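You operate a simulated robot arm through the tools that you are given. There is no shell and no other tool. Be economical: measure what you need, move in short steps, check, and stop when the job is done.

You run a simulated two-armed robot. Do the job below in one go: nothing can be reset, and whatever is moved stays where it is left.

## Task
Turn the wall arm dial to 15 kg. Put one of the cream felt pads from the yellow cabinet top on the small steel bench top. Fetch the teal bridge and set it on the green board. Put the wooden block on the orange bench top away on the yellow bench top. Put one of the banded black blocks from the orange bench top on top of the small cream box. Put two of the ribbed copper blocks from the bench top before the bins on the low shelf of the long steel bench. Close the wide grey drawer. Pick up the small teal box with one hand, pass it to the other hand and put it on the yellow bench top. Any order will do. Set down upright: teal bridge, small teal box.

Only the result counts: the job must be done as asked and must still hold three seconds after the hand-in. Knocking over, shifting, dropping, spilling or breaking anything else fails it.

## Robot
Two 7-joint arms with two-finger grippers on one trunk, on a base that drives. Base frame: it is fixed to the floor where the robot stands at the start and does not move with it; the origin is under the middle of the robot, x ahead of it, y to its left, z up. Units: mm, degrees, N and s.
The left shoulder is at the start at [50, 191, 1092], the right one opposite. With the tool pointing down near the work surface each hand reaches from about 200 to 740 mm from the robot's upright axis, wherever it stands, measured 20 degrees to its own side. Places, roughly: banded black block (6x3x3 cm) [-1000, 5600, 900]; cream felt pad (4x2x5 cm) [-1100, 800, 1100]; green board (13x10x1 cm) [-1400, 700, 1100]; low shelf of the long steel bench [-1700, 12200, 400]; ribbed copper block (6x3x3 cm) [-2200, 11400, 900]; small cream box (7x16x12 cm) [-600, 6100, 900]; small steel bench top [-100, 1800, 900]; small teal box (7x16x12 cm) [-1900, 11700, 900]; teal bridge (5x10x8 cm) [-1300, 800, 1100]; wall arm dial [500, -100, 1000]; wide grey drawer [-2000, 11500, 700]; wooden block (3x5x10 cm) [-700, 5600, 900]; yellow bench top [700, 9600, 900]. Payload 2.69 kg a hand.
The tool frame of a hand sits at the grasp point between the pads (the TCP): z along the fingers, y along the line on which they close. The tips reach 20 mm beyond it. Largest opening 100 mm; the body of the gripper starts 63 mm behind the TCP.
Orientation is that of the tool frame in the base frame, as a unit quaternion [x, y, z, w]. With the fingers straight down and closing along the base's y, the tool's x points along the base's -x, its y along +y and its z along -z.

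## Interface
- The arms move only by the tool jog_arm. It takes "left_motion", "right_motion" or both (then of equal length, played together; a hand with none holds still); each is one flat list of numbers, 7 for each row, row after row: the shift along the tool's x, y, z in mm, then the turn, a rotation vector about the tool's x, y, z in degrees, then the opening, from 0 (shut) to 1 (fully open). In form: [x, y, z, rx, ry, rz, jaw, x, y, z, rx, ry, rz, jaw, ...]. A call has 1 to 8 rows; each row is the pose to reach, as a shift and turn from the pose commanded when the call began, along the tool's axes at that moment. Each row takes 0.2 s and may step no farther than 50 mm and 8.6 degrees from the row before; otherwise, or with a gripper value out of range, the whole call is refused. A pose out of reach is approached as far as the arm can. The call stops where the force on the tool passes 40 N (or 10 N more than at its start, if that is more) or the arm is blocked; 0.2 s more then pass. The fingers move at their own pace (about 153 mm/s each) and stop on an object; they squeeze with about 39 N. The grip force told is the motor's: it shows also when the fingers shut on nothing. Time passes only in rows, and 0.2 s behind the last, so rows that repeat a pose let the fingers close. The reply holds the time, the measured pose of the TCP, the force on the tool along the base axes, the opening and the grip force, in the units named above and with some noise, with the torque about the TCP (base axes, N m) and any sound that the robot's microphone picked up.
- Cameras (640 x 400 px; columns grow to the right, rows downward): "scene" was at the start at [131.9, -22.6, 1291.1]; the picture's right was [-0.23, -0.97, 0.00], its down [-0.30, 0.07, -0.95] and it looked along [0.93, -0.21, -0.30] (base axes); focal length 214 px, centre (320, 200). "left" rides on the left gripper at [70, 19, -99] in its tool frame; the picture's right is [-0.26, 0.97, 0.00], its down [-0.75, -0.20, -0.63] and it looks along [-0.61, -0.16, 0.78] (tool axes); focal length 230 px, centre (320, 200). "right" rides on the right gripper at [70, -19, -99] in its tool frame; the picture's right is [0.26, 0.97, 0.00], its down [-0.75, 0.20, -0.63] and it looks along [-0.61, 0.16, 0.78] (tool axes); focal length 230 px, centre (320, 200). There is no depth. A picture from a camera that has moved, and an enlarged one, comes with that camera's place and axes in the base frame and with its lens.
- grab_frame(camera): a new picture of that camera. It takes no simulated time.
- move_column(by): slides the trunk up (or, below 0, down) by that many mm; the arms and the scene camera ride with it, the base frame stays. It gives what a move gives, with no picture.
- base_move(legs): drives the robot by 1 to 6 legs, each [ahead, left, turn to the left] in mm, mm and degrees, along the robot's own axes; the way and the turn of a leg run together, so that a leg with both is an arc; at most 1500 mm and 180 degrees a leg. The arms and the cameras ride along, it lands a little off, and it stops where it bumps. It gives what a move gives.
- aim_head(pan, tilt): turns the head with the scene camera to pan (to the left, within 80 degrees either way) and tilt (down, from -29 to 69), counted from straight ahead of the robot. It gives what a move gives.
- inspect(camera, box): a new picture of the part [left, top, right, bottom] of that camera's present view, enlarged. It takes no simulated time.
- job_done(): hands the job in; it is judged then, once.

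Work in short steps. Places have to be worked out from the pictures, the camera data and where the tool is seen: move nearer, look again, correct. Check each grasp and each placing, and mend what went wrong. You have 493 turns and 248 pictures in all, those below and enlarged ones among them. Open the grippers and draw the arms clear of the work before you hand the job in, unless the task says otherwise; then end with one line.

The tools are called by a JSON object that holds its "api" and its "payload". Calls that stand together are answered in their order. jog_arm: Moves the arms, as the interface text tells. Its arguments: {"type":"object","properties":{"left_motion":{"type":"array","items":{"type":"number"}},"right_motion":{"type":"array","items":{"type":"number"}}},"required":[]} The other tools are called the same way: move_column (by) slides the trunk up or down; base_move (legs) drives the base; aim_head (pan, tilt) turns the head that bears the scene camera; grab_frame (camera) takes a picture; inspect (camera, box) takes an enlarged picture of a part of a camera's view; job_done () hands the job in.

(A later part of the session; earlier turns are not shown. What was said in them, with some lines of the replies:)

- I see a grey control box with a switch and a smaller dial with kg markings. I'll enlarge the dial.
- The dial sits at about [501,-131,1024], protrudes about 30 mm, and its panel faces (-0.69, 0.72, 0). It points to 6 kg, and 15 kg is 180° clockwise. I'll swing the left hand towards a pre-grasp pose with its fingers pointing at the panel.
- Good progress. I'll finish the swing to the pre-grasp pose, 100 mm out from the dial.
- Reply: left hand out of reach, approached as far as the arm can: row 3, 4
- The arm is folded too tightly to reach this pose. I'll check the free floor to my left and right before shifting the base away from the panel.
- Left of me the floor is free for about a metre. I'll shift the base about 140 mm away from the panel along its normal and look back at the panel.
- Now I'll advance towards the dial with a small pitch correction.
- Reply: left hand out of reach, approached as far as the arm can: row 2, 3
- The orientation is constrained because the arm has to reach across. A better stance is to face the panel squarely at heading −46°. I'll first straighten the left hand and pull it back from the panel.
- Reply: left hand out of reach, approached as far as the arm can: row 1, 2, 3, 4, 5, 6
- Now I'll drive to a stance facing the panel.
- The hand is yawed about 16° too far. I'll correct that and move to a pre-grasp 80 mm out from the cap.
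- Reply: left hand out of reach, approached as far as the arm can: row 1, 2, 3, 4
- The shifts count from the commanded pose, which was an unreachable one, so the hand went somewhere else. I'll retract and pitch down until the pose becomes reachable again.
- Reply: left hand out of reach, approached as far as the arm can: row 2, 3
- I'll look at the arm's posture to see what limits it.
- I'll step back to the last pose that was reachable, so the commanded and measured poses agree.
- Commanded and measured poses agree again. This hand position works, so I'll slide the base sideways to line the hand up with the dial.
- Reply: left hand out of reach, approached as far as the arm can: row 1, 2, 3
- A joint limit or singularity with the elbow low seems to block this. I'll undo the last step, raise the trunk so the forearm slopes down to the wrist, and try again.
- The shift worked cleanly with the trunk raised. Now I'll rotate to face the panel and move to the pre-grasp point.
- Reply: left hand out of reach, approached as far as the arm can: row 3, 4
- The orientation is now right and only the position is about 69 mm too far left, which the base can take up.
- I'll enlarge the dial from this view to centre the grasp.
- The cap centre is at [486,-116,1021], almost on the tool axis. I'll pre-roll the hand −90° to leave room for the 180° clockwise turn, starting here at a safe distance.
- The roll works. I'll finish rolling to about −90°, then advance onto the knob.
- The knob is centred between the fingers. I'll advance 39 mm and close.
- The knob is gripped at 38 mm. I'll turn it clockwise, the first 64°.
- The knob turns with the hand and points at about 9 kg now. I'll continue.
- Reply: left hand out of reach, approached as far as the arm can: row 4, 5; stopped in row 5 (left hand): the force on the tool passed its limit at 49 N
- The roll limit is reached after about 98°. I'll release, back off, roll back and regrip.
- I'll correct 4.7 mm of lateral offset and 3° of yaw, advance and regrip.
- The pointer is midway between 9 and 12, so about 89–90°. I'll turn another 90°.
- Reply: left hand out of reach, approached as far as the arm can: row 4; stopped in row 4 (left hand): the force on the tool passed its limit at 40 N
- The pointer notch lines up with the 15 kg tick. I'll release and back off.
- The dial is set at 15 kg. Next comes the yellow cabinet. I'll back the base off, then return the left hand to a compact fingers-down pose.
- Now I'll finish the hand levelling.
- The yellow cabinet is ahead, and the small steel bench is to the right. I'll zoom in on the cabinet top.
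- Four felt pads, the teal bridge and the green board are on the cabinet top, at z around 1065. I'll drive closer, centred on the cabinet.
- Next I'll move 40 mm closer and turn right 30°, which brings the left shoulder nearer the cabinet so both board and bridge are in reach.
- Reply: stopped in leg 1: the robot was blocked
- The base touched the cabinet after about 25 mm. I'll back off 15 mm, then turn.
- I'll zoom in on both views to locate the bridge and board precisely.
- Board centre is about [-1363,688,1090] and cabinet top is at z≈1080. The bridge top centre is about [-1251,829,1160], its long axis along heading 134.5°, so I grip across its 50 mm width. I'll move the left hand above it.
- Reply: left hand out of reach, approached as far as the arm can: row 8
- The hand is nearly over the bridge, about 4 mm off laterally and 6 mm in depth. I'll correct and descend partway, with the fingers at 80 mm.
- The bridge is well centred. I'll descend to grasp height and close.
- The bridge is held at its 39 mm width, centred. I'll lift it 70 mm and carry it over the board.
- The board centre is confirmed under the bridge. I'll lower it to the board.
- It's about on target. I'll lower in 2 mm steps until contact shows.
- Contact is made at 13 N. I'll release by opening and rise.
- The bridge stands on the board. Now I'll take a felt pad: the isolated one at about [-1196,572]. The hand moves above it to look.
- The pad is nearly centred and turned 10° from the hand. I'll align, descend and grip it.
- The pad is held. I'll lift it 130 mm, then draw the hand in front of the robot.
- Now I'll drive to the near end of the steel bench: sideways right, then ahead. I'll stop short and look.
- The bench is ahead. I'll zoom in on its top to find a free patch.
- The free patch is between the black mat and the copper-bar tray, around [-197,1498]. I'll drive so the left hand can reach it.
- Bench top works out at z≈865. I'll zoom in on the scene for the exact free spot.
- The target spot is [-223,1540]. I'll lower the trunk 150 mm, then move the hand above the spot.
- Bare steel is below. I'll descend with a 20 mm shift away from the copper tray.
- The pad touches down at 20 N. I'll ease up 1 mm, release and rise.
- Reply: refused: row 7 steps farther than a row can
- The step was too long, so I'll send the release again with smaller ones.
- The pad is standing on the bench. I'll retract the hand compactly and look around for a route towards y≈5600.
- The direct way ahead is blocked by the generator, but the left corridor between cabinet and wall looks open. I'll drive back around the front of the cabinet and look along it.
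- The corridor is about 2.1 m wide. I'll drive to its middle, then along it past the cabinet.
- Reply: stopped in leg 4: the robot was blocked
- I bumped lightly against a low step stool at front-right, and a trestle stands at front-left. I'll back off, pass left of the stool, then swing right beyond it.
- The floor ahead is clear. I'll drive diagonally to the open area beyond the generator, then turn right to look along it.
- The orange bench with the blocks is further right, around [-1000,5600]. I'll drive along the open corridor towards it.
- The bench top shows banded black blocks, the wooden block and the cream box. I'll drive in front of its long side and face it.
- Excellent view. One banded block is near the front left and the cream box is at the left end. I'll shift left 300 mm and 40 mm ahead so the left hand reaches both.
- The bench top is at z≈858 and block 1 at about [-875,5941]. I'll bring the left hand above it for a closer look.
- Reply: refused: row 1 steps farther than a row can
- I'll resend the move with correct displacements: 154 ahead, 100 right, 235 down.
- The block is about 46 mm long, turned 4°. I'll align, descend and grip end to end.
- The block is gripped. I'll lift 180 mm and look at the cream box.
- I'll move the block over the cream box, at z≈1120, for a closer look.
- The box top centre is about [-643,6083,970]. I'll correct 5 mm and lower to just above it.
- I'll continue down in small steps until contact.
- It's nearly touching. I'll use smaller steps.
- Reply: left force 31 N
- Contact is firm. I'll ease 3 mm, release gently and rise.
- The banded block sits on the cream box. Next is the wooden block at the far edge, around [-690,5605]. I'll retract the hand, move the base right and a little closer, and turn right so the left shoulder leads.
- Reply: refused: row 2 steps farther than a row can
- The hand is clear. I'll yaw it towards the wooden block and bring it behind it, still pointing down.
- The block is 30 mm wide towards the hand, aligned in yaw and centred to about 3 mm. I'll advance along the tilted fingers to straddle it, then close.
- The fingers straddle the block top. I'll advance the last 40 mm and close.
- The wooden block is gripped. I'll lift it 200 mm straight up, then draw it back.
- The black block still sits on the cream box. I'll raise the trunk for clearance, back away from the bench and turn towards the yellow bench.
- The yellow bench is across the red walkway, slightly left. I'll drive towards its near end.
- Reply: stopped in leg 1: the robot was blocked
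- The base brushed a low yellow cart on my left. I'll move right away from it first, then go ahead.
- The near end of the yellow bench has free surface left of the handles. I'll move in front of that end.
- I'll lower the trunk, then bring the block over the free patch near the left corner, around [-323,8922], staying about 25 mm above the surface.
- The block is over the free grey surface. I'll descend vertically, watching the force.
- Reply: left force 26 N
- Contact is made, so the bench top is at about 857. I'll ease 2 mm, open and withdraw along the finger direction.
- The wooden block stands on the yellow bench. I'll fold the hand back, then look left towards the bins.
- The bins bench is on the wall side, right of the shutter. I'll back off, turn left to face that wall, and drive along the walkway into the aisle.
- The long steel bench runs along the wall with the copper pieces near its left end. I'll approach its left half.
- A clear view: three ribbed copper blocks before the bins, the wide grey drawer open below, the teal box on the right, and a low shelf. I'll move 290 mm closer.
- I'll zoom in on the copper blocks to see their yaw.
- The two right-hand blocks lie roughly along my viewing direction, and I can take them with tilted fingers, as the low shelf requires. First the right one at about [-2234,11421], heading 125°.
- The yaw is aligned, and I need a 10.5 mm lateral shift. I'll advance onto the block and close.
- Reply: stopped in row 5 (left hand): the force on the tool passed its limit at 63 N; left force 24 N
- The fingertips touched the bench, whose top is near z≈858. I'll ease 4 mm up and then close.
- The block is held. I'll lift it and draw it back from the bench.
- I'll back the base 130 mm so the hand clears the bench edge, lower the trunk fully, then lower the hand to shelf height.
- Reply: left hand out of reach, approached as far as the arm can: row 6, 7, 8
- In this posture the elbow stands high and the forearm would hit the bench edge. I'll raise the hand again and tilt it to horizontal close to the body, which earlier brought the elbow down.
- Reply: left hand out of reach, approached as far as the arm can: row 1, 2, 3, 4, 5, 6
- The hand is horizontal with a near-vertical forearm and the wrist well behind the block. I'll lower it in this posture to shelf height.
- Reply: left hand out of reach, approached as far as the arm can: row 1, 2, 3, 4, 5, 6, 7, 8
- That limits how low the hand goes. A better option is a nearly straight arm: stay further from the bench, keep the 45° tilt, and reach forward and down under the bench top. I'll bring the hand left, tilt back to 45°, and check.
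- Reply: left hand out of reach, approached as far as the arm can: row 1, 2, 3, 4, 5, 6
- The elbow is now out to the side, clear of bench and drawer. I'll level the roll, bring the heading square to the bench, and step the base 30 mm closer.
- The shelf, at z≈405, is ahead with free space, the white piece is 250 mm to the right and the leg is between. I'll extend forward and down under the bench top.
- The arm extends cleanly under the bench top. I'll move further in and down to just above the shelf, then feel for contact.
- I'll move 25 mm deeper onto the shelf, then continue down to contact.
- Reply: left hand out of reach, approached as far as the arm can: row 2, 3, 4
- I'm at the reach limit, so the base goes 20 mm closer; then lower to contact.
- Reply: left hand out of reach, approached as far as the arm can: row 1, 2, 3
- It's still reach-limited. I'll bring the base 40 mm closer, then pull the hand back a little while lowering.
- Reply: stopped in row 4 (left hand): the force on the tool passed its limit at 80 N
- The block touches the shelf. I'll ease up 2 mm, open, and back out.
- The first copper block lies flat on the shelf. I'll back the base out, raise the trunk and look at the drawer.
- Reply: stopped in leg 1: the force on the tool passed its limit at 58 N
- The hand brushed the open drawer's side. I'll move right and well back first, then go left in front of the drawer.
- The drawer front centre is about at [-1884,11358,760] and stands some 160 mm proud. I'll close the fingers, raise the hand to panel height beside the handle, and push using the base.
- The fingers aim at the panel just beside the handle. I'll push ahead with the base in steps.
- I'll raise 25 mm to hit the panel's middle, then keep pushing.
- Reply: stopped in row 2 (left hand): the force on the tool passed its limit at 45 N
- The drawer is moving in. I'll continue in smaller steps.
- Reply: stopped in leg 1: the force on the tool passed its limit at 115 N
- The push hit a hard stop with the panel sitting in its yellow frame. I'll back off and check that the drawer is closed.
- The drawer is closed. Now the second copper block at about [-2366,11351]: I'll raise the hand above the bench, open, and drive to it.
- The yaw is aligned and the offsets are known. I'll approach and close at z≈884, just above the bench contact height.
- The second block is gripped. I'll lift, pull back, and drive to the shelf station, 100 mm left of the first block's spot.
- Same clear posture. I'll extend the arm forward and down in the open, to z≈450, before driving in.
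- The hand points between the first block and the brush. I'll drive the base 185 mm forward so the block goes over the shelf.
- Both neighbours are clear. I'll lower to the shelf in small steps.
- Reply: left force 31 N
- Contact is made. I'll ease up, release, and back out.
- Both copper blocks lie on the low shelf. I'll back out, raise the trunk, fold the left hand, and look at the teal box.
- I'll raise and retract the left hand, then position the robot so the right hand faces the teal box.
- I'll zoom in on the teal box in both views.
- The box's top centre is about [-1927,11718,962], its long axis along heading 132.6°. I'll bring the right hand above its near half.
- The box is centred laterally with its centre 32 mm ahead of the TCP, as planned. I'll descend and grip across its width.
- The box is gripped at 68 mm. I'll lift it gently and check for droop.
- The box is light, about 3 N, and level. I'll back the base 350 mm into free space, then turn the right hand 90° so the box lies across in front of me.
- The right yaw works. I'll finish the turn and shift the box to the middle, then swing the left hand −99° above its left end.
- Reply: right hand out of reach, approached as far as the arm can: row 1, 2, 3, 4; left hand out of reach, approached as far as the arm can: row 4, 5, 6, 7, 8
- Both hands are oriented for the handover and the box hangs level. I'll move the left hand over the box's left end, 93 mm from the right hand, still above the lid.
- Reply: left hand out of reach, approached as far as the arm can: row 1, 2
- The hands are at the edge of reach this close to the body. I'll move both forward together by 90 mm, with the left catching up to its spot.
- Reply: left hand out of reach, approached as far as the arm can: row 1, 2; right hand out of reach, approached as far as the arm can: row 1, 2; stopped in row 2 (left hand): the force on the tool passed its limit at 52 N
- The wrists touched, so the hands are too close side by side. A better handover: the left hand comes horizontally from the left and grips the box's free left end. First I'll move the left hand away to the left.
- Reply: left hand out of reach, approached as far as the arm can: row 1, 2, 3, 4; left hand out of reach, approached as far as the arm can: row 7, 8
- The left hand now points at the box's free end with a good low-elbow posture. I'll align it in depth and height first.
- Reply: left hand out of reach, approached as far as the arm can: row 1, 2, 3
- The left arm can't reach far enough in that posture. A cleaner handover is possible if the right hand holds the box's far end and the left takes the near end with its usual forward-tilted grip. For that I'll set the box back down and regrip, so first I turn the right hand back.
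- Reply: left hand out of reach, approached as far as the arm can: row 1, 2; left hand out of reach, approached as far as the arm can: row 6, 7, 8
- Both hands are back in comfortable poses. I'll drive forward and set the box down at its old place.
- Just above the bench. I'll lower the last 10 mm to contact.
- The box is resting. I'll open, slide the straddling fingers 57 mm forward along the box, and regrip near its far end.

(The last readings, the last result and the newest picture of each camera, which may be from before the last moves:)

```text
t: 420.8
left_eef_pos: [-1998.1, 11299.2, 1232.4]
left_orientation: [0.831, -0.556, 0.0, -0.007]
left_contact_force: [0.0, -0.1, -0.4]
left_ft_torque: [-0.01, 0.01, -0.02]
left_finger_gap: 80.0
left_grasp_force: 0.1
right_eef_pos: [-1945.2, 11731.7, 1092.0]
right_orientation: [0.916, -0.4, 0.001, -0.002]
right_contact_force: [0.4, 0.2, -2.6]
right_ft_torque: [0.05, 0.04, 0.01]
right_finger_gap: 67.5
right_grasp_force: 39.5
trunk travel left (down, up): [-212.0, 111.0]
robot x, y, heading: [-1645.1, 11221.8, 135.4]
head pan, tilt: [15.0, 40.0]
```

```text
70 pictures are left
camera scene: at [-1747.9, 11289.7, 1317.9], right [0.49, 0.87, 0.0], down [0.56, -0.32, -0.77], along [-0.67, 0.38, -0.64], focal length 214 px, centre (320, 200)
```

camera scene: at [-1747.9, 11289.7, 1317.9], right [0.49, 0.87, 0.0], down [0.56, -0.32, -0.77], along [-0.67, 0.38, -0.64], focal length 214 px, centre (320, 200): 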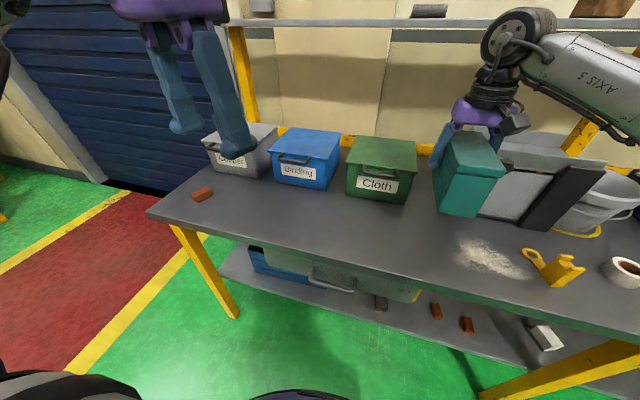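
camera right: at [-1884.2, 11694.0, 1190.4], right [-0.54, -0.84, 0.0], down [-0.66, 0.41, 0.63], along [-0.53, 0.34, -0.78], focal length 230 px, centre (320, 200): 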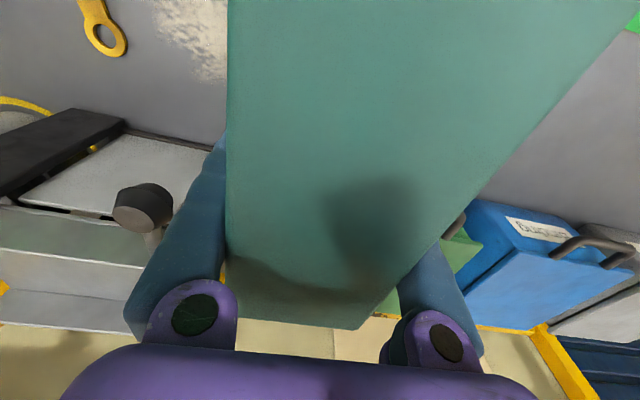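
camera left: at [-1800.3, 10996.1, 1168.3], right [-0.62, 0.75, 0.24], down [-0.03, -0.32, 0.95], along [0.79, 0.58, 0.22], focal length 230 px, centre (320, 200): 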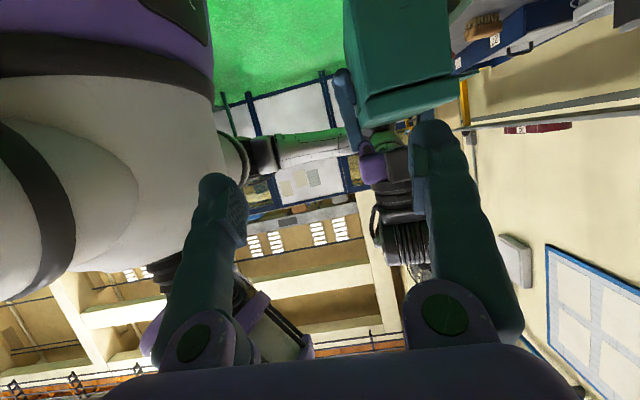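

The far-end grip holds well. I'll back away, then turn the box 23° so its near end points towards the left shoulder.

{"api": "base_move", "payload": {"legs": [[-350, 0, 0]]}}

{"api": "jog_arm", "payload": {"right_motion": [3, 15, -7, 0, 0, 5.8, 0.1, 6, 31, -14, 0, 0, 11.5, 0.1, 9, 46, -21, 0, 0, 17.3, 0.1, 12, 62, -28, 0, 0, 23, 0.1], "left_motion": [0, 0, -10, 0, 0, 0, 0.9, 0, 0, -20, 0, 0, 0, 0.9, 0, 0, -30, 0, 0, 0, 0.95, 0, 0, -40, 0, 0, 0, 0.97]}}

{"api": "grab_frame", "payload": {"camera": "scene"}}

```text
t: 423.1
left_eef_pos: [-1747.4, 11052.2, 1232.5]
left_orientation: [0.831, -0.556, 0.0, -0.008]
left_contact_force: [-0.3, 0.2, 0.5]
left_ft_torque: [0.03, 0.0, -0.01]
left_finger_gap: 79.9
left_grasp_force: 0.1
right_eef_pos: [-1693.8, 11485.5, 1091.2]
right_orientation: [0.915, -0.403, 0.001, -0.003]
right_contact_force: [0.2, 0.1, -3.1]
right_ft_torque: [0.04, 0.08, 0.04]
right_finger_gap: 67.4
right_grasp_force: 39.2
trunk travel left (down, up): [-212.0, 111.0]
robot x, y, heading: [-1396.6, 10972.0, 135.1]
head pan, tilt: [15.0, 40.0]
```

```text
t: 424.1
left_eef_pos: [-1748.3, 11052.0, 1271.9]
left_orientation: [0.831, -0.556, 0.0, -0.008]
left_contact_force: [0.3, -0.2, -0.2]
left_ft_torque: [0.03, 0.01, -0.01]
left_finger_gap: 97.0
left_grasp_force: 0.0
right_eef_pos: [-1730.7, 11433.4, 1117.8]
right_orientation: [0.816, -0.578, 0.001, -0.002]
right_contact_force: [-0.2, 0.8, -3.7]
right_ft_torque: [0.11, 0.04, -0.01]
right_finger_gap: 67.3
right_grasp_force: 39.1
trunk travel left (down, up): [-212.0, 111.0]
robot x, y, heading: [-1393.4, 10972.2, 135.3]
head pan, tilt: [15.0, 40.0]
```

```text
69 pictures are left
camera scene: at [-1497.3, 11041.8, 1317.9], right [0.5, 0.87, 0.0], down [0.56, -0.32, -0.77], along [-0.66, 0.38, -0.64], focal length 214 px, centre (320, 200)
```

scene: 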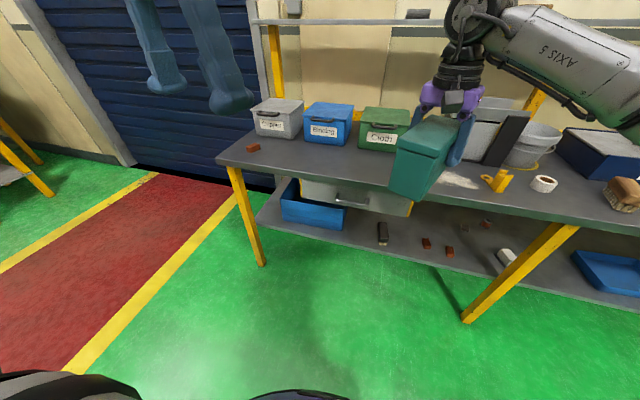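

The box's near end now points towards the left shoulder. I'll bring the left hand to a 45°-tilted pre-grasp behind that end.

{"api": "jog_arm", "payload": {"left_motion": [-27, -22, 11, 0, -6.5, 0.4, 0.97, -54, -44, 22, 0, -13, 0.9, 0.97, -81, -66, 33, 0, -19.5, 1.3, 0.97, -108, -88, 44, 0, -26, 1.7, 0.97, -135, -110, 55, 0, -32.5, 2.1, 0.97, -162, -132, 66, 0, -39, 2.6, 0.97, -188.4, -153.4, 76, 0, -45, 3, 0.97]}}

{"api": "grab_frame", "payload": {"camera": "left"}}

{"api": "grab_frame", "payload": {"camera": "scene"}}

```text
t: 425.7
left_eef_pos: [-1678.7, 11286.5, 1198.4]
left_orientation: [0.753, -0.532, -0.319, -0.22]
left_contact_force: [-0.2, 0.2, 0.0]
left_ft_torque: [0.01, -0.02, 0.02]
left_finger_gap: 96.9
left_grasp_force: 0.1
right_eef_pos: [-1729.8, 11434.4, 1116.9]
right_orientation: [0.817, -0.577, 0.0, -0.002]
right_contact_force: [0.1, 0.5, -1.9]
right_ft_torque: [0.1, 0.02, 0.02]
right_finger_gap: 67.5
right_grasp_force: 39.1
trunk travel left (down, up): [-212.0, 111.0]
robot x, y, heading: [-1395.5, 10974.8, 135.1]
head pan, tilt: [15.0, 40.0]
```

```text
68 pictures are left
camera left: at [-1655.8, 11167.0, 1218.4], right [-0.97, -0.15, 0.19], down [0.17, 0.14, 0.98], along [-0.18, 0.98, -0.11], focal length 230 px, centre (320, 200)
```

left: 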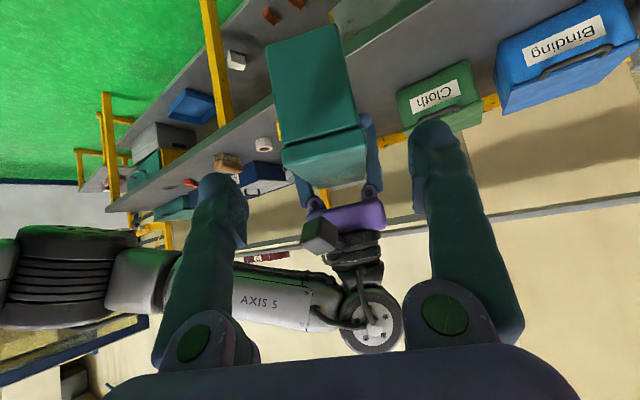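

```text
67 pictures are left
camera scene: at [-1497.0, 11042.9, 1317.9], right [0.5, 0.87, 0.0], down [0.56, -0.32, -0.77], along [-0.66, 0.38, -0.64], focal length 214 px, centre (320, 200)
```

scene: 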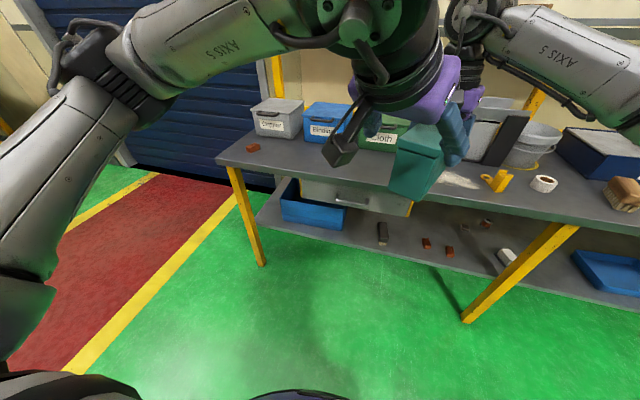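

The left hand lines up with the box's near end. I'll advance along the fingers in two stages.

{"api": "jog_arm", "payload": {"left_motion": [1.5, 0, 28, 0, 0, 0, 0.97, 3, 0, 56, 0, 0, 0, 0.97, 4, 0, 80, 0, 0, 0, 0.97]}}

{"api": "grab_frame", "payload": {"camera": "left"}}

{"api": "grab_frame", "payload": {"camera": "right"}}

```text
t: 426.5
left_eef_pos: [-1696.4, 11336.4, 1141.3]
left_orientation: [0.753, -0.532, -0.318, -0.219]
left_contact_force: [-0.1, -0.2, 0.2]
left_ft_torque: [-0.01, -0.02, 0.03]
left_finger_gap: 96.8
left_grasp_force: 0.0
right_eef_pos: [-1730.1, 11434.7, 1116.9]
right_orientation: [0.816, -0.578, 0.001, -0.002]
right_contact_force: [0.6, 0.0, -2.9]
right_ft_torque: [0.1, 0.03, 0.01]
right_finger_gap: 67.5
right_grasp_force: 39.4
trunk travel left (down, up): [-212.0, 111.0]
robot x, y, heading: [-1397.6, 10972.2, 135.3]
head pan, tilt: [15.0, 40.0]
```

```text
66 pictures are left
camera left: at [-1674.3, 11217.6, 1161.2], right [-0.97, -0.15, 0.19], down [0.17, 0.14, 0.97], along [-0.18, 0.98, -0.11], focal length 230 px, centre (320, 200)
```

left: 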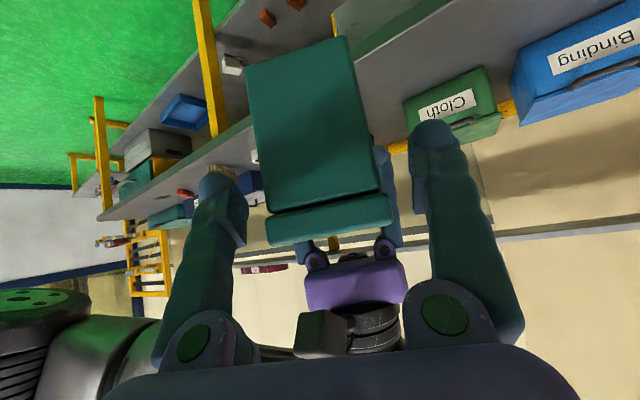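

```text
65 pictures are left
camera right: at [-1689.8, 11375.4, 1216.5], right [-0.82, -0.57, 0.0], down [-0.44, 0.64, 0.63], along [-0.35, 0.52, -0.78], focal length 230 px, centre (320, 200)
```

right: 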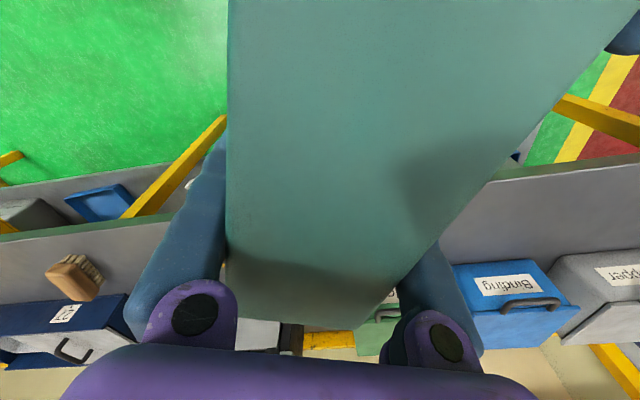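

The fingers straddle the near end evenly. I'll advance the last 31 mm and close the left hand.

{"api": "jog_arm", "payload": {"left_motion": [0, 0, 12, 0, 0, 0, 0.97, 0, 0, 24, 0, 0, 0, 0.97, 0.5, 0, 31, 0, 0, 0, 0.97, 0.5, 0, 31, 0, 0, 0, 0.75, 0.5, 0, 31, 0, 0, 0, 0.4, 0.5, 0, 31, 0, 0, 0, 0.1]}}

{"api": "grab_frame", "payload": {"camera": "left"}}

```text
t: 427.9
left_eef_pos: [-1704.2, 11357.0, 1119.0]
left_orientation: [0.754, -0.532, -0.318, -0.22]
left_contact_force: [-1.6, 1.5, -0.6]
left_ft_torque: [0.04, -0.11, 0.14]
left_finger_gap: 67.3
left_grasp_force: 39.6
right_eef_pos: [-1729.8, 11433.7, 1118.2]
right_orientation: [0.817, -0.577, 0.0, -0.002]
right_contact_force: [1.9, -0.6, -2.1]
right_ft_torque: [0.03, 0.16, -0.05]
right_finger_gap: 67.6
right_grasp_force: 38.8
trunk travel left (down, up): [-212.0, 111.0]
robot x, y, heading: [-1395.7, 10972.2, 135.0]
head pan, tilt: [15.0, 40.0]
```

```text
64 pictures are left
camera left: at [-1680.7, 11237.2, 1138.6], right [-0.97, -0.16, 0.19], down [0.17, 0.14, 0.98], along [-0.18, 0.98, -0.11], focal length 230 px, centre (320, 200)
```

left: 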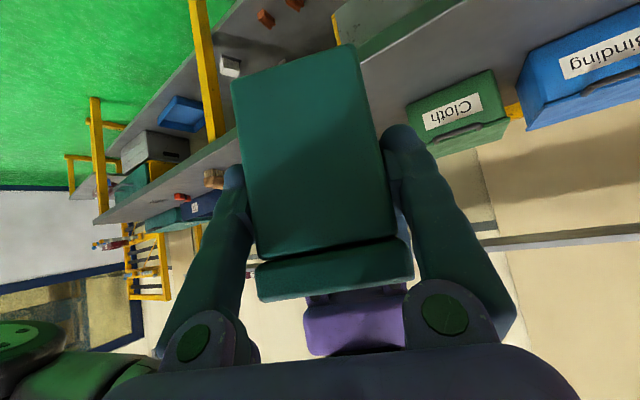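

Both hands hold the box. I'll open the right hand and raise it straight up.

{"api": "jog_arm", "payload": {"right_motion": [0, 0, 0, 0, 0, 0, 0.5, 0, 0, 0, 0, 0, 0, 0.95, 0, 0, 0, 0, 0, 0, 0.95, 0, 0, -30, 0, 0, 0, 0.95, 0, 0, -70, 0, 0, 0, 0.95, 0, 0, -110, 0, 0, 0, 0.95, 0, 0, -150, 0, 0, 0, 0.95]}}

{"api": "grab_frame", "payload": {"camera": "scene"}}

{"api": "grab_frame", "payload": {"camera": "left"}}

```text
t: 429.5
left_eef_pos: [-1702.3, 11355.8, 1118.8]
left_orientation: [0.753, -0.532, -0.319, -0.22]
left_contact_force: [0.0, -0.3, -0.7]
left_ft_torque: [-0.15, -0.06, 0.0]
left_finger_gap: 67.5
left_grasp_force: 39.0
right_eef_pos: [-1732.0, 11431.9, 1268.3]
right_orientation: [0.817, -0.576, 0.0, -0.002]
right_contact_force: [0.2, 0.3, 0.1]
right_ft_torque: [0.01, -0.02, 0.01]
right_finger_gap: 95.2
right_grasp_force: 0.0
trunk travel left (down, up): [-212.0, 111.0]
robot x, y, heading: [-1391.7, 10973.8, 135.2]
head pan, tilt: [15.0, 40.0]
```

```text
63 pictures are left
camera scene: at [-1497.1, 11041.0, 1318.0], right [0.5, 0.87, 0.0], down [0.56, -0.32, -0.77], along [-0.66, 0.38, -0.64], focal length 214 px, centre (320, 200)
```

scene: 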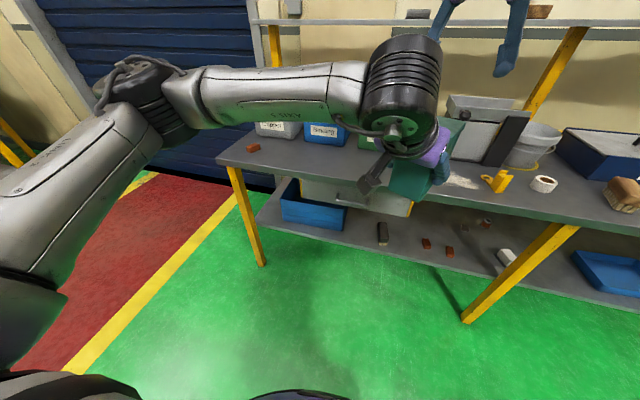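

```text
62 pictures are left
camera left: at [-1680.5, 11236.0, 1139.0], right [-0.97, -0.15, 0.19], down [0.17, 0.14, 0.98], along [-0.18, 0.98, -0.11], focal length 230 px, centre (320, 200)
```

left: 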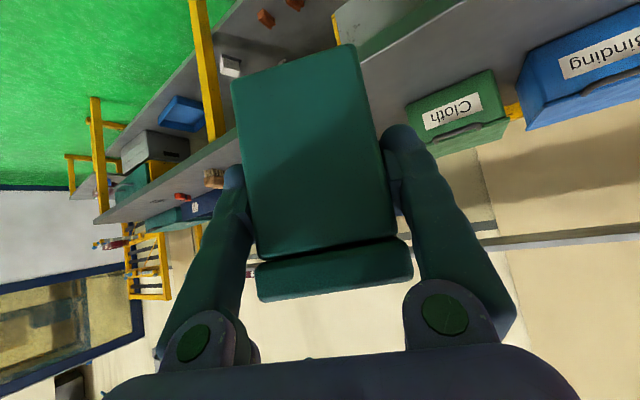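

The left hand holds the box alone, level. I'll retract the right hand and drive back to the yellow bench along the way I came.

{"api": "jog_arm", "payload": {"right_motion": [0, -45, 0, 0, 0, -4, 0.5, 0, -90, 0, 0, 0, -8, 0.5, 20, -130, -10, 0, 0, -12, 0.5, 55, -160, -20, 0, 0, -16, 0.5, 95, -180, -20, 0, 0, -20, 0.5, 140, -190, -20, 0, 0, -24, 0.5, 173, -194, -20, 0, 0, -26, 0.5]}}

{"api": "base_move", "payload": {"legs": [[-500, 0, 0], [0, 1420, 0], [-900, 0, 0], [-850, 0, 0]]}}

{"api": "aim_head", "payload": {"pan": -60, "tilt": 25}}

{"api": "grab_frame", "payload": {"camera": "scene"}}

```text
t: 431.1
left_eef_pos: [-1703.5, 11356.0, 1119.9]
left_orientation: [0.753, -0.533, -0.318, -0.22]
left_contact_force: [-1.0, -0.1, -0.2]
left_ft_torque: [-0.18, -0.05, 0.0]
left_finger_gap: 67.5
left_grasp_force: 39.4
right_eef_pos: [-1490.0, 11334.9, 1288.8]
right_orientation: [0.926, -0.378, 0.001, -0.002]
right_contact_force: [0.5, 0.2, 0.8]
right_ft_torque: [0.0, 0.02, -0.02]
right_finger_gap: 50.1
right_grasp_force: 0.0
trunk travel left (down, up): [-212.0, 111.0]
robot x, y, heading: [-1396.3, 10976.4, 135.2]
head pan, tilt: [15.0, 40.0]
```

```text
t: 454.7
left_eef_pos: [-1070.2, 8769.9, 1120.0]
left_orientation: [0.758, -0.525, -0.32, -0.216]
left_contact_force: [0.1, 0.0, -0.3]
left_ft_torque: [-0.15, -0.03, -0.01]
left_finger_gap: 67.4
left_grasp_force: 39.0
right_eef_pos: [-857.3, 8752.5, 1288.7]
right_orientation: [0.929, -0.37, 0.001, -0.002]
right_contact_force: [1.0, 0.3, -0.3]
right_ft_torque: [0.03, -0.02, 0.0]
right_finger_gap: 50.2
right_grasp_force: 0.1
trunk travel left (down, up): [-212.0, 111.0]
robot x, y, heading: [-758.5, 8393.7, 136.5]
head pan, tilt: [15.0, 40.0]
```

```text
t: 456.2
left_eef_pos: [-1071.6, 8771.3, 1117.3]
left_orientation: [0.758, -0.526, -0.32, -0.217]
left_contact_force: [-0.6, 0.4, -1.1]
left_ft_torque: [-0.16, -0.09, 0.01]
left_finger_gap: 67.4
left_grasp_force: 39.0
right_eef_pos: [-856.6, 8753.0, 1289.5]
right_orientation: [0.929, -0.371, 0.0, -0.002]
right_contact_force: [0.7, 1.1, 0.5]
right_ft_torque: [0.02, -0.01, 0.0]
right_finger_gap: 50.1
right_grasp_force: 0.1
trunk travel left (down, up): [-212.0, 111.0]
robot x, y, heading: [-756.6, 8393.6, 136.4]
head pan, tilt: [-60.0, 25.0]
```

```text
61 pictures are left
camera scene: at [-762.5, 8509.0, 1341.2], right [0.97, -0.24, 0.0], down [-0.1, -0.41, -0.91], along [0.21, 0.88, -0.42], focal length 214 px, centre (320, 200)
```

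scene: 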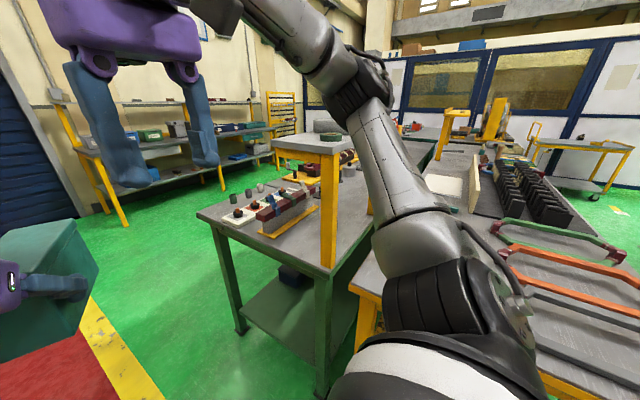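

I'm at the bench front. I'll move a little away, turn right to face the left corner of the yellow bench, then approach.

{"api": "base_move", "payload": {"legs": [[0, 170, 0], [0, 0, -65.4]]}}

{"api": "aim_head", "payload": {"pan": 0, "tilt": 35}}

{"api": "grab_frame", "payload": {"camera": "scene"}}

```text
t: 461.2
left_eef_pos: [-664.3, 8714.6, 1118.3]
left_orientation: [-0.357, 0.85, 0.153, 0.355]
left_contact_force: [-0.8, 0.7, 0.5]
left_ft_torque: [-0.12, 0.11, -0.01]
left_finger_gap: 67.4
left_grasp_force: 38.7
right_eef_pos: [-591.0, 8514.6, 1288.9]
right_orientation: [-0.585, 0.811, -0.002, 0.001]
right_contact_force: [0.9, 0.5, -1.2]
right_ft_torque: [0.01, -0.01, 0.01]
right_finger_gap: 49.9
right_grasp_force: 0.1
trunk travel left (down, up): [-212.0, 111.0]
robot x, y, heading: [-875.5, 8271.6, 71.7]
head pan, tilt: [-60.0, 25.0]
```

```text
t: 462.5
left_eef_pos: [-665.4, 8713.6, 1118.1]
left_orientation: [-0.357, 0.85, 0.153, 0.355]
left_contact_force: [0.0, 0.1, 0.7]
left_ft_torque: [-0.14, 0.07, 0.03]
left_finger_gap: 67.6
left_grasp_force: 39.5
right_eef_pos: [-592.5, 8514.0, 1289.1]
right_orientation: [-0.585, 0.811, -0.001, 0.0]
right_contact_force: [-0.9, -0.2, -0.3]
right_ft_torque: [0.02, -0.01, -0.01]
right_finger_gap: 50.0
right_grasp_force: 0.0
trunk travel left (down, up): [-212.0, 111.0]
robot x, y, heading: [-874.6, 8272.8, 71.4]
head pan, tilt: [0.0, 35.0]
```

```text
60 pictures are left
camera scene: at [-831.9, 8389.9, 1325.5], right [0.95, -0.32, 0.0], down [-0.18, -0.54, -0.82], along [0.26, 0.78, -0.57], focal length 214 px, centre (320, 200)
```

scene: 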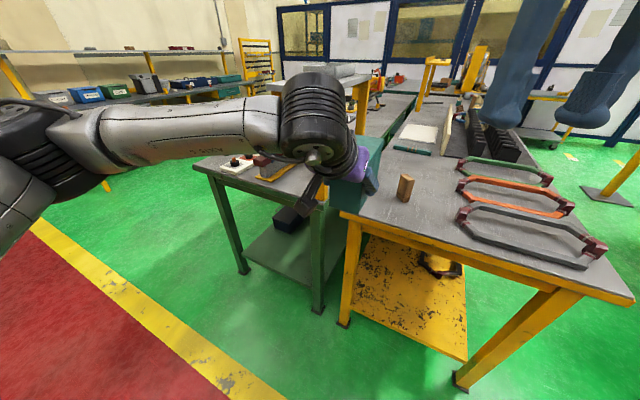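

The free strip left of the wooden block will take the box. I'll drive in so the box hangs over it.

{"api": "base_move", "payload": {"legs": [[130, -123, 0], [128, 0, 0]]}}

{"api": "aim_head", "payload": {"pan": -5, "tilt": 45}}

{"api": "grab_frame", "payload": {"camera": "scene"}}

{"api": "grab_frame", "payload": {"camera": "left"}}

```text
t: 465.1
left_eef_pos: [-465.1, 8918.3, 1118.3]
left_orientation: [-0.357, 0.851, 0.153, 0.354]
left_contact_force: [-0.4, -0.7, -3.1]
left_ft_torque: [-0.13, 0.08, -0.03]
left_finger_gap: 67.6
left_grasp_force: 39.2
right_eef_pos: [-392.2, 8717.0, 1288.5]
right_orientation: [-0.584, 0.812, -0.001, 0.001]
right_contact_force: [-0.8, 0.3, -0.5]
right_ft_torque: [-0.01, 0.02, -0.02]
right_finger_gap: 50.0
right_grasp_force: 0.1
trunk travel left (down, up): [-212.0, 111.0]
robot x, y, heading: [-677.2, 8471.2, 71.1]
head pan, tilt: [0.0, 35.0]
```

```text
t: 465.8
left_eef_pos: [-465.7, 8917.8, 1119.1]
left_orientation: [-0.356, 0.851, 0.153, 0.355]
left_contact_force: [-0.5, -0.2, -2.8]
left_ft_torque: [-0.12, 0.11, 0.02]
left_finger_gap: 67.5
left_grasp_force: 39.3
right_eef_pos: [-392.6, 8716.9, 1288.8]
right_orientation: [-0.585, 0.811, -0.002, 0.002]
right_contact_force: [0.3, -0.2, -0.1]
right_ft_torque: [0.04, -0.01, 0.01]
right_finger_gap: 49.9
right_grasp_force: 0.0
trunk travel left (down, up): [-212.0, 111.0]
robot x, y, heading: [-674.8, 8473.3, 71.2]
head pan, tilt: [-5.0, 45.0]
```

```text
59 pictures are left
camera scene: at [-628.5, 8584.2, 1310.7], right [0.92, -0.4, 0.0], down [-0.28, -0.65, -0.71], along [0.29, 0.65, -0.71], focal length 214 px, centre (320, 200)
```

scene: 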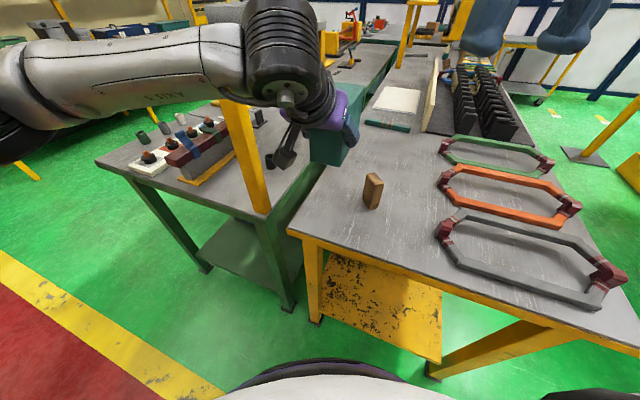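

```text
58 pictures are left
camera left: at [-562.4, 8844.1, 1138.6], right [-0.56, 0.8, 0.19], down [0.2, -0.09, 0.97], along [0.8, 0.59, -0.11], focal length 230 px, centre (320, 200)
```

left: 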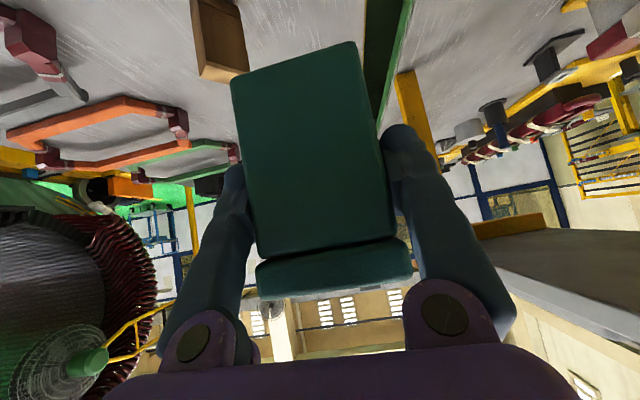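

The box hangs over the free strip, clear of the block and the stand. I'll lower the trunk 175 mm straight down.

{"api": "move_column", "payload": {"by": -175}}

{"api": "grab_frame", "payload": {"camera": "scene"}}

{"api": "grab_frame", "payload": {"camera": "left"}}

```text
t: 467.8
left_eef_pos: [-465.8, 8917.0, 943.7]
left_orientation: [-0.356, 0.851, 0.153, 0.355]
left_contact_force: [0.2, 0.5, -3.0]
left_ft_torque: [-0.11, 0.11, 0.02]
left_finger_gap: 67.5
left_grasp_force: 38.8
right_eef_pos: [-391.5, 8715.9, 1114.4]
right_orientation: [-0.584, 0.812, -0.001, 0.001]
right_contact_force: [-0.9, 0.5, -0.4]
right_ft_torque: [0.02, 0.01, -0.01]
right_finger_gap: 50.1
right_grasp_force: 0.1
trunk travel left (down, up): [-37.0, 286.0]
robot x, y, heading: [-673.4, 8473.1, 71.4]
head pan, tilt: [-5.0, 45.0]
```

```text
57 pictures are left
camera scene: at [-628.4, 8584.2, 1135.7], right [0.92, -0.4, 0.0], down [-0.29, -0.65, -0.71], along [0.29, 0.65, -0.71], focal length 214 px, centre (320, 200)
```

scene: 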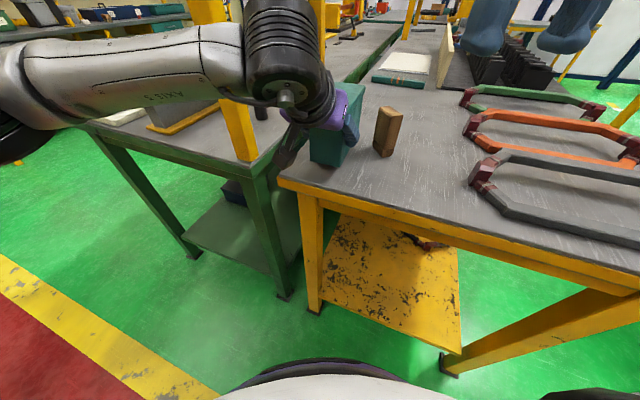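

```text
56 pictures are left
camera left: at [-562.4, 8844.2, 963.7], right [-0.56, 0.8, 0.19], down [0.2, -0.09, 0.98], along [0.8, 0.59, -0.11], focal length 230 px, centre (320, 200)
```

left: 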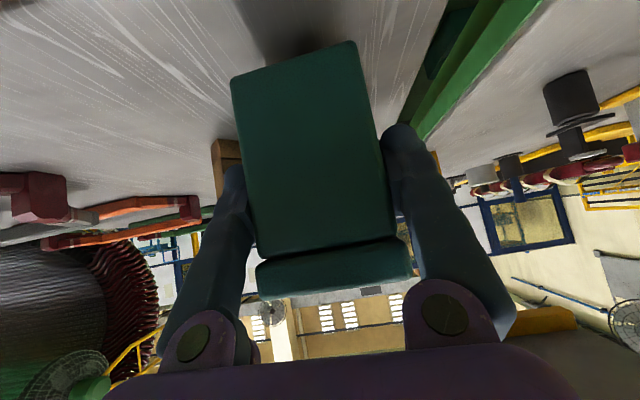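

The box is about 25 mm above the bench with a gap to the wooden block. I'll lower in small steps to contact.

{"api": "jog_arm", "payload": {"left_motion": [7, 0, 7, 0, 0, 0, 0.1, 12, 0, 12, 0, 0, 0, 0.1, 15, 0, 15, 0, 0, 0, 0.1, 17, 0, 17, 0, 0, 0, 0.1]}}

{"api": "inspect", "payload": {"camera": "scene", "box": [250, 70, 430, 210]}}

```text
t: 468.8
left_eef_pos: [-465.9, 8917.5, 922.8]
left_orientation: [-0.356, 0.849, 0.155, 0.358]
left_contact_force: [-1.4, -1.7, 9.8]
left_ft_torque: [0.65, -1.15, -0.01]
left_finger_gap: 67.3
left_grasp_force: 39.3
right_eef_pos: [-392.6, 8715.4, 1114.0]
right_orientation: [-0.584, 0.812, -0.001, 0.001]
right_contact_force: [0.2, -0.1, -0.1]
right_ft_torque: [0.02, 0.0, -0.01]
right_finger_gap: 49.8
right_grasp_force: 0.0
trunk travel left (down, up): [-37.0, 286.0]
robot x, y, heading: [-675.0, 8475.3, 71.3]
head pan, tilt: [-5.0, 45.0]
```

```text
2.86 times, centred on (340, 140) of scene
camera zoom: at [-629.1, 8583.3, 1136.1], right [0.92, -0.4, 0.0], down [-0.28, -0.65, -0.71], along [0.29, 0.65, -0.71], focal length 613 px, centre (263, 371)
```

zoom: 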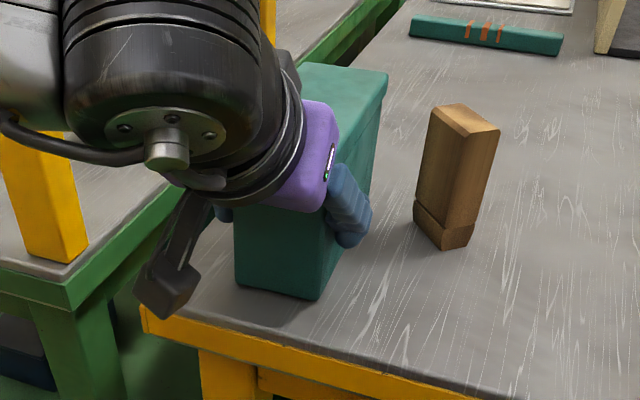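

The far end touches first. I'll press down gently about 4 mm so the box settles flat.

{"api": "jog_arm", "payload": {"left_motion": [1.5, 0, 1.5, 0, 0, 0, 0.1, 3, 0, 3, 0, 0, 0, 0.1]}}

{"api": "inspect", "payload": {"camera": "scene", "box": [290, 90, 390, 190]}}

```text
t: 469.4
left_eef_pos: [-466.3, 8918.0, 921.7]
left_orientation: [-0.355, 0.849, 0.155, 0.36]
left_contact_force: [-9.0, -2.4, 35.0]
left_ft_torque: [-0.89, 1.02, -0.18]
left_finger_gap: 67.2
left_grasp_force: 39.1
right_eef_pos: [-393.0, 8715.2, 1115.1]
right_orientation: [-0.585, 0.811, -0.001, 0.003]
right_contact_force: [-0.6, 0.9, 0.7]
right_ft_torque: [-0.03, 0.01, 0.01]
right_finger_gap: 50.2
right_grasp_force: 0.0
trunk travel left (down, up): [-37.0, 286.0]
robot x, y, heading: [-677.8, 8469.1, 71.5]
head pan, tilt: [-5.0, 45.0]
```

```text
4.00 times, centred on (340, 140) of scene
camera zoom: at [-630.2, 8582.0, 1136.6], right [0.92, -0.4, 0.0], down [-0.28, -0.65, -0.71], along [0.29, 0.65, -0.7], focal length 858 px, centre (240, 440)
```

zoom: 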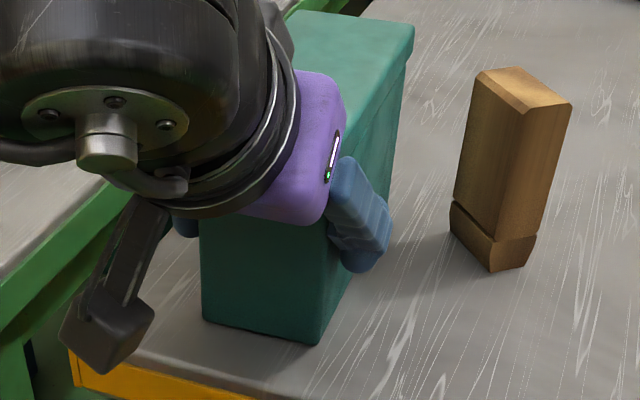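

It sits flat at 35 N. I'll ease up 2 mm, open to 88 mm, and withdraw back along the fingers.

{"api": "jog_arm", "payload": {"left_motion": [-1.5, 0, -1.5, 0, 0, 0, 0.3, -2, 0, -2, 0, 0, 0, 0.75, -2, 0, -2, 0, 0, 0, 0.88, -2, 0, -2, 0, 0, 0, 0.88, -3, 0, -25, 0, 0, 0, 0.88, -5, 0, -60, 0, 0, 0, 0.88, -5, 0, -100, 0, 0, 0, 0.88, -5, 0, -145, 0, 0, 0, 0.88]}}

{"api": "inspect", "payload": {"camera": "scene", "box": [250, 70, 430, 210]}}

```text
t: 471.1
left_eef_pos: [-534.4, 8843.5, 1020.9]
left_orientation: [-0.357, 0.85, 0.153, 0.355]
left_contact_force: [0.2, -0.8, -0.1]
left_ft_torque: [-0.01, 0.0, 0.0]
left_finger_gap: 88.2
left_grasp_force: 0.2
right_eef_pos: [-392.2, 8717.2, 1114.4]
right_orientation: [-0.584, 0.811, -0.001, 0.002]
right_contact_force: [-0.7, -0.3, -1.3]
right_ft_torque: [-0.02, 0.0, 0.0]
right_finger_gap: 49.8
right_grasp_force: 0.1
trunk travel left (down, up): [-37.0, 286.0]
robot x, y, heading: [-673.4, 8474.1, 71.3]
head pan, tilt: [-5.0, 45.0]
```

```text
2.86 times, centred on (340, 140) of scene
camera zoom: at [-628.7, 8583.8, 1135.7], right [0.92, -0.4, 0.0], down [-0.29, -0.65, -0.71], along [0.29, 0.65, -0.71], focal length 613 px, centre (263, 371)
```

zoom: 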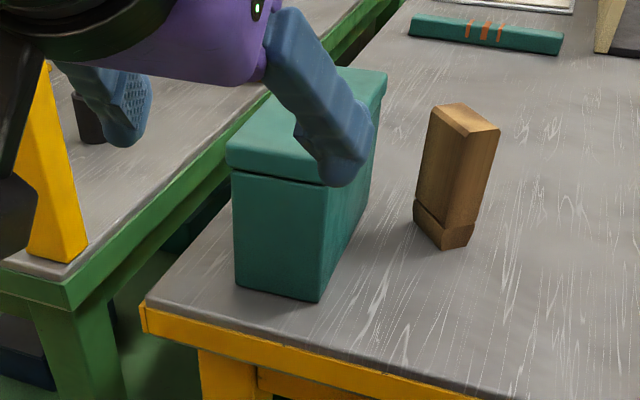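

The teal box stands upright on the yellow bench. I'll back the robot clear and take a final look.

{"api": "base_move", "payload": {"legs": [[-300, 0, 0]]}}

{"api": "grab_frame", "payload": {"camera": "scene"}}

```text
t: 473.2
left_eef_pos: [-633.0, 8555.9, 1020.2]
left_orientation: [-0.359, 0.849, 0.155, 0.355]
left_contact_force: [0.5, -0.3, 0.2]
left_ft_torque: [0.03, -0.01, -0.03]
left_finger_gap: 88.1
left_grasp_force: 0.0
right_eef_pos: [-489.9, 8429.8, 1114.2]
right_orientation: [-0.587, 0.809, -0.002, 0.001]
right_contact_force: [0.0, 0.0, -0.1]
right_ft_torque: [0.01, 0.04, 0.02]
right_finger_gap: 50.0
right_grasp_force: 0.0
trunk travel left (down, up): [-37.0, 286.0]
robot x, y, heading: [-769.2, 8185.3, 71.7]
head pan, tilt: [-5.0, 45.0]
```

```text
52 pictures are left
camera scene: at [-726.1, 8296.6, 1135.7], right [0.92, -0.4, 0.0], down [-0.28, -0.65, -0.71], along [0.28, 0.65, -0.71], focal length 214 px, centre (320, 200)
```

scene: 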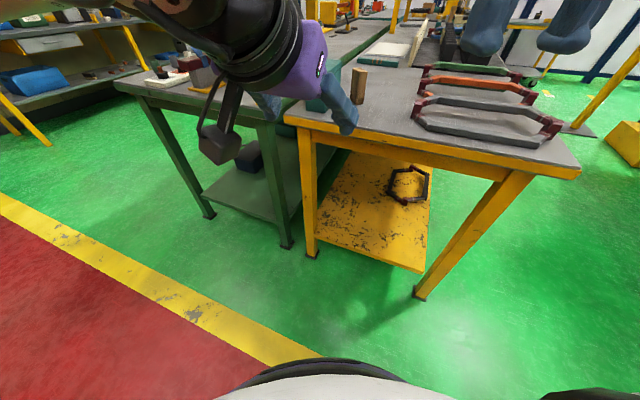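

Every task was seen in place when it was finished, both grippers are open, and the arms are clear of the work. I'm handing the job in.

{"api": "job_done", "payload": {}}

```text
The job is handed in.
```

I finished all eight tasks and handed the job in. Along the way the robot bumped a step stool, a low cart, the cabinet and the side of the open drawer; I saw none of them move, but didn't check each one afterwards.
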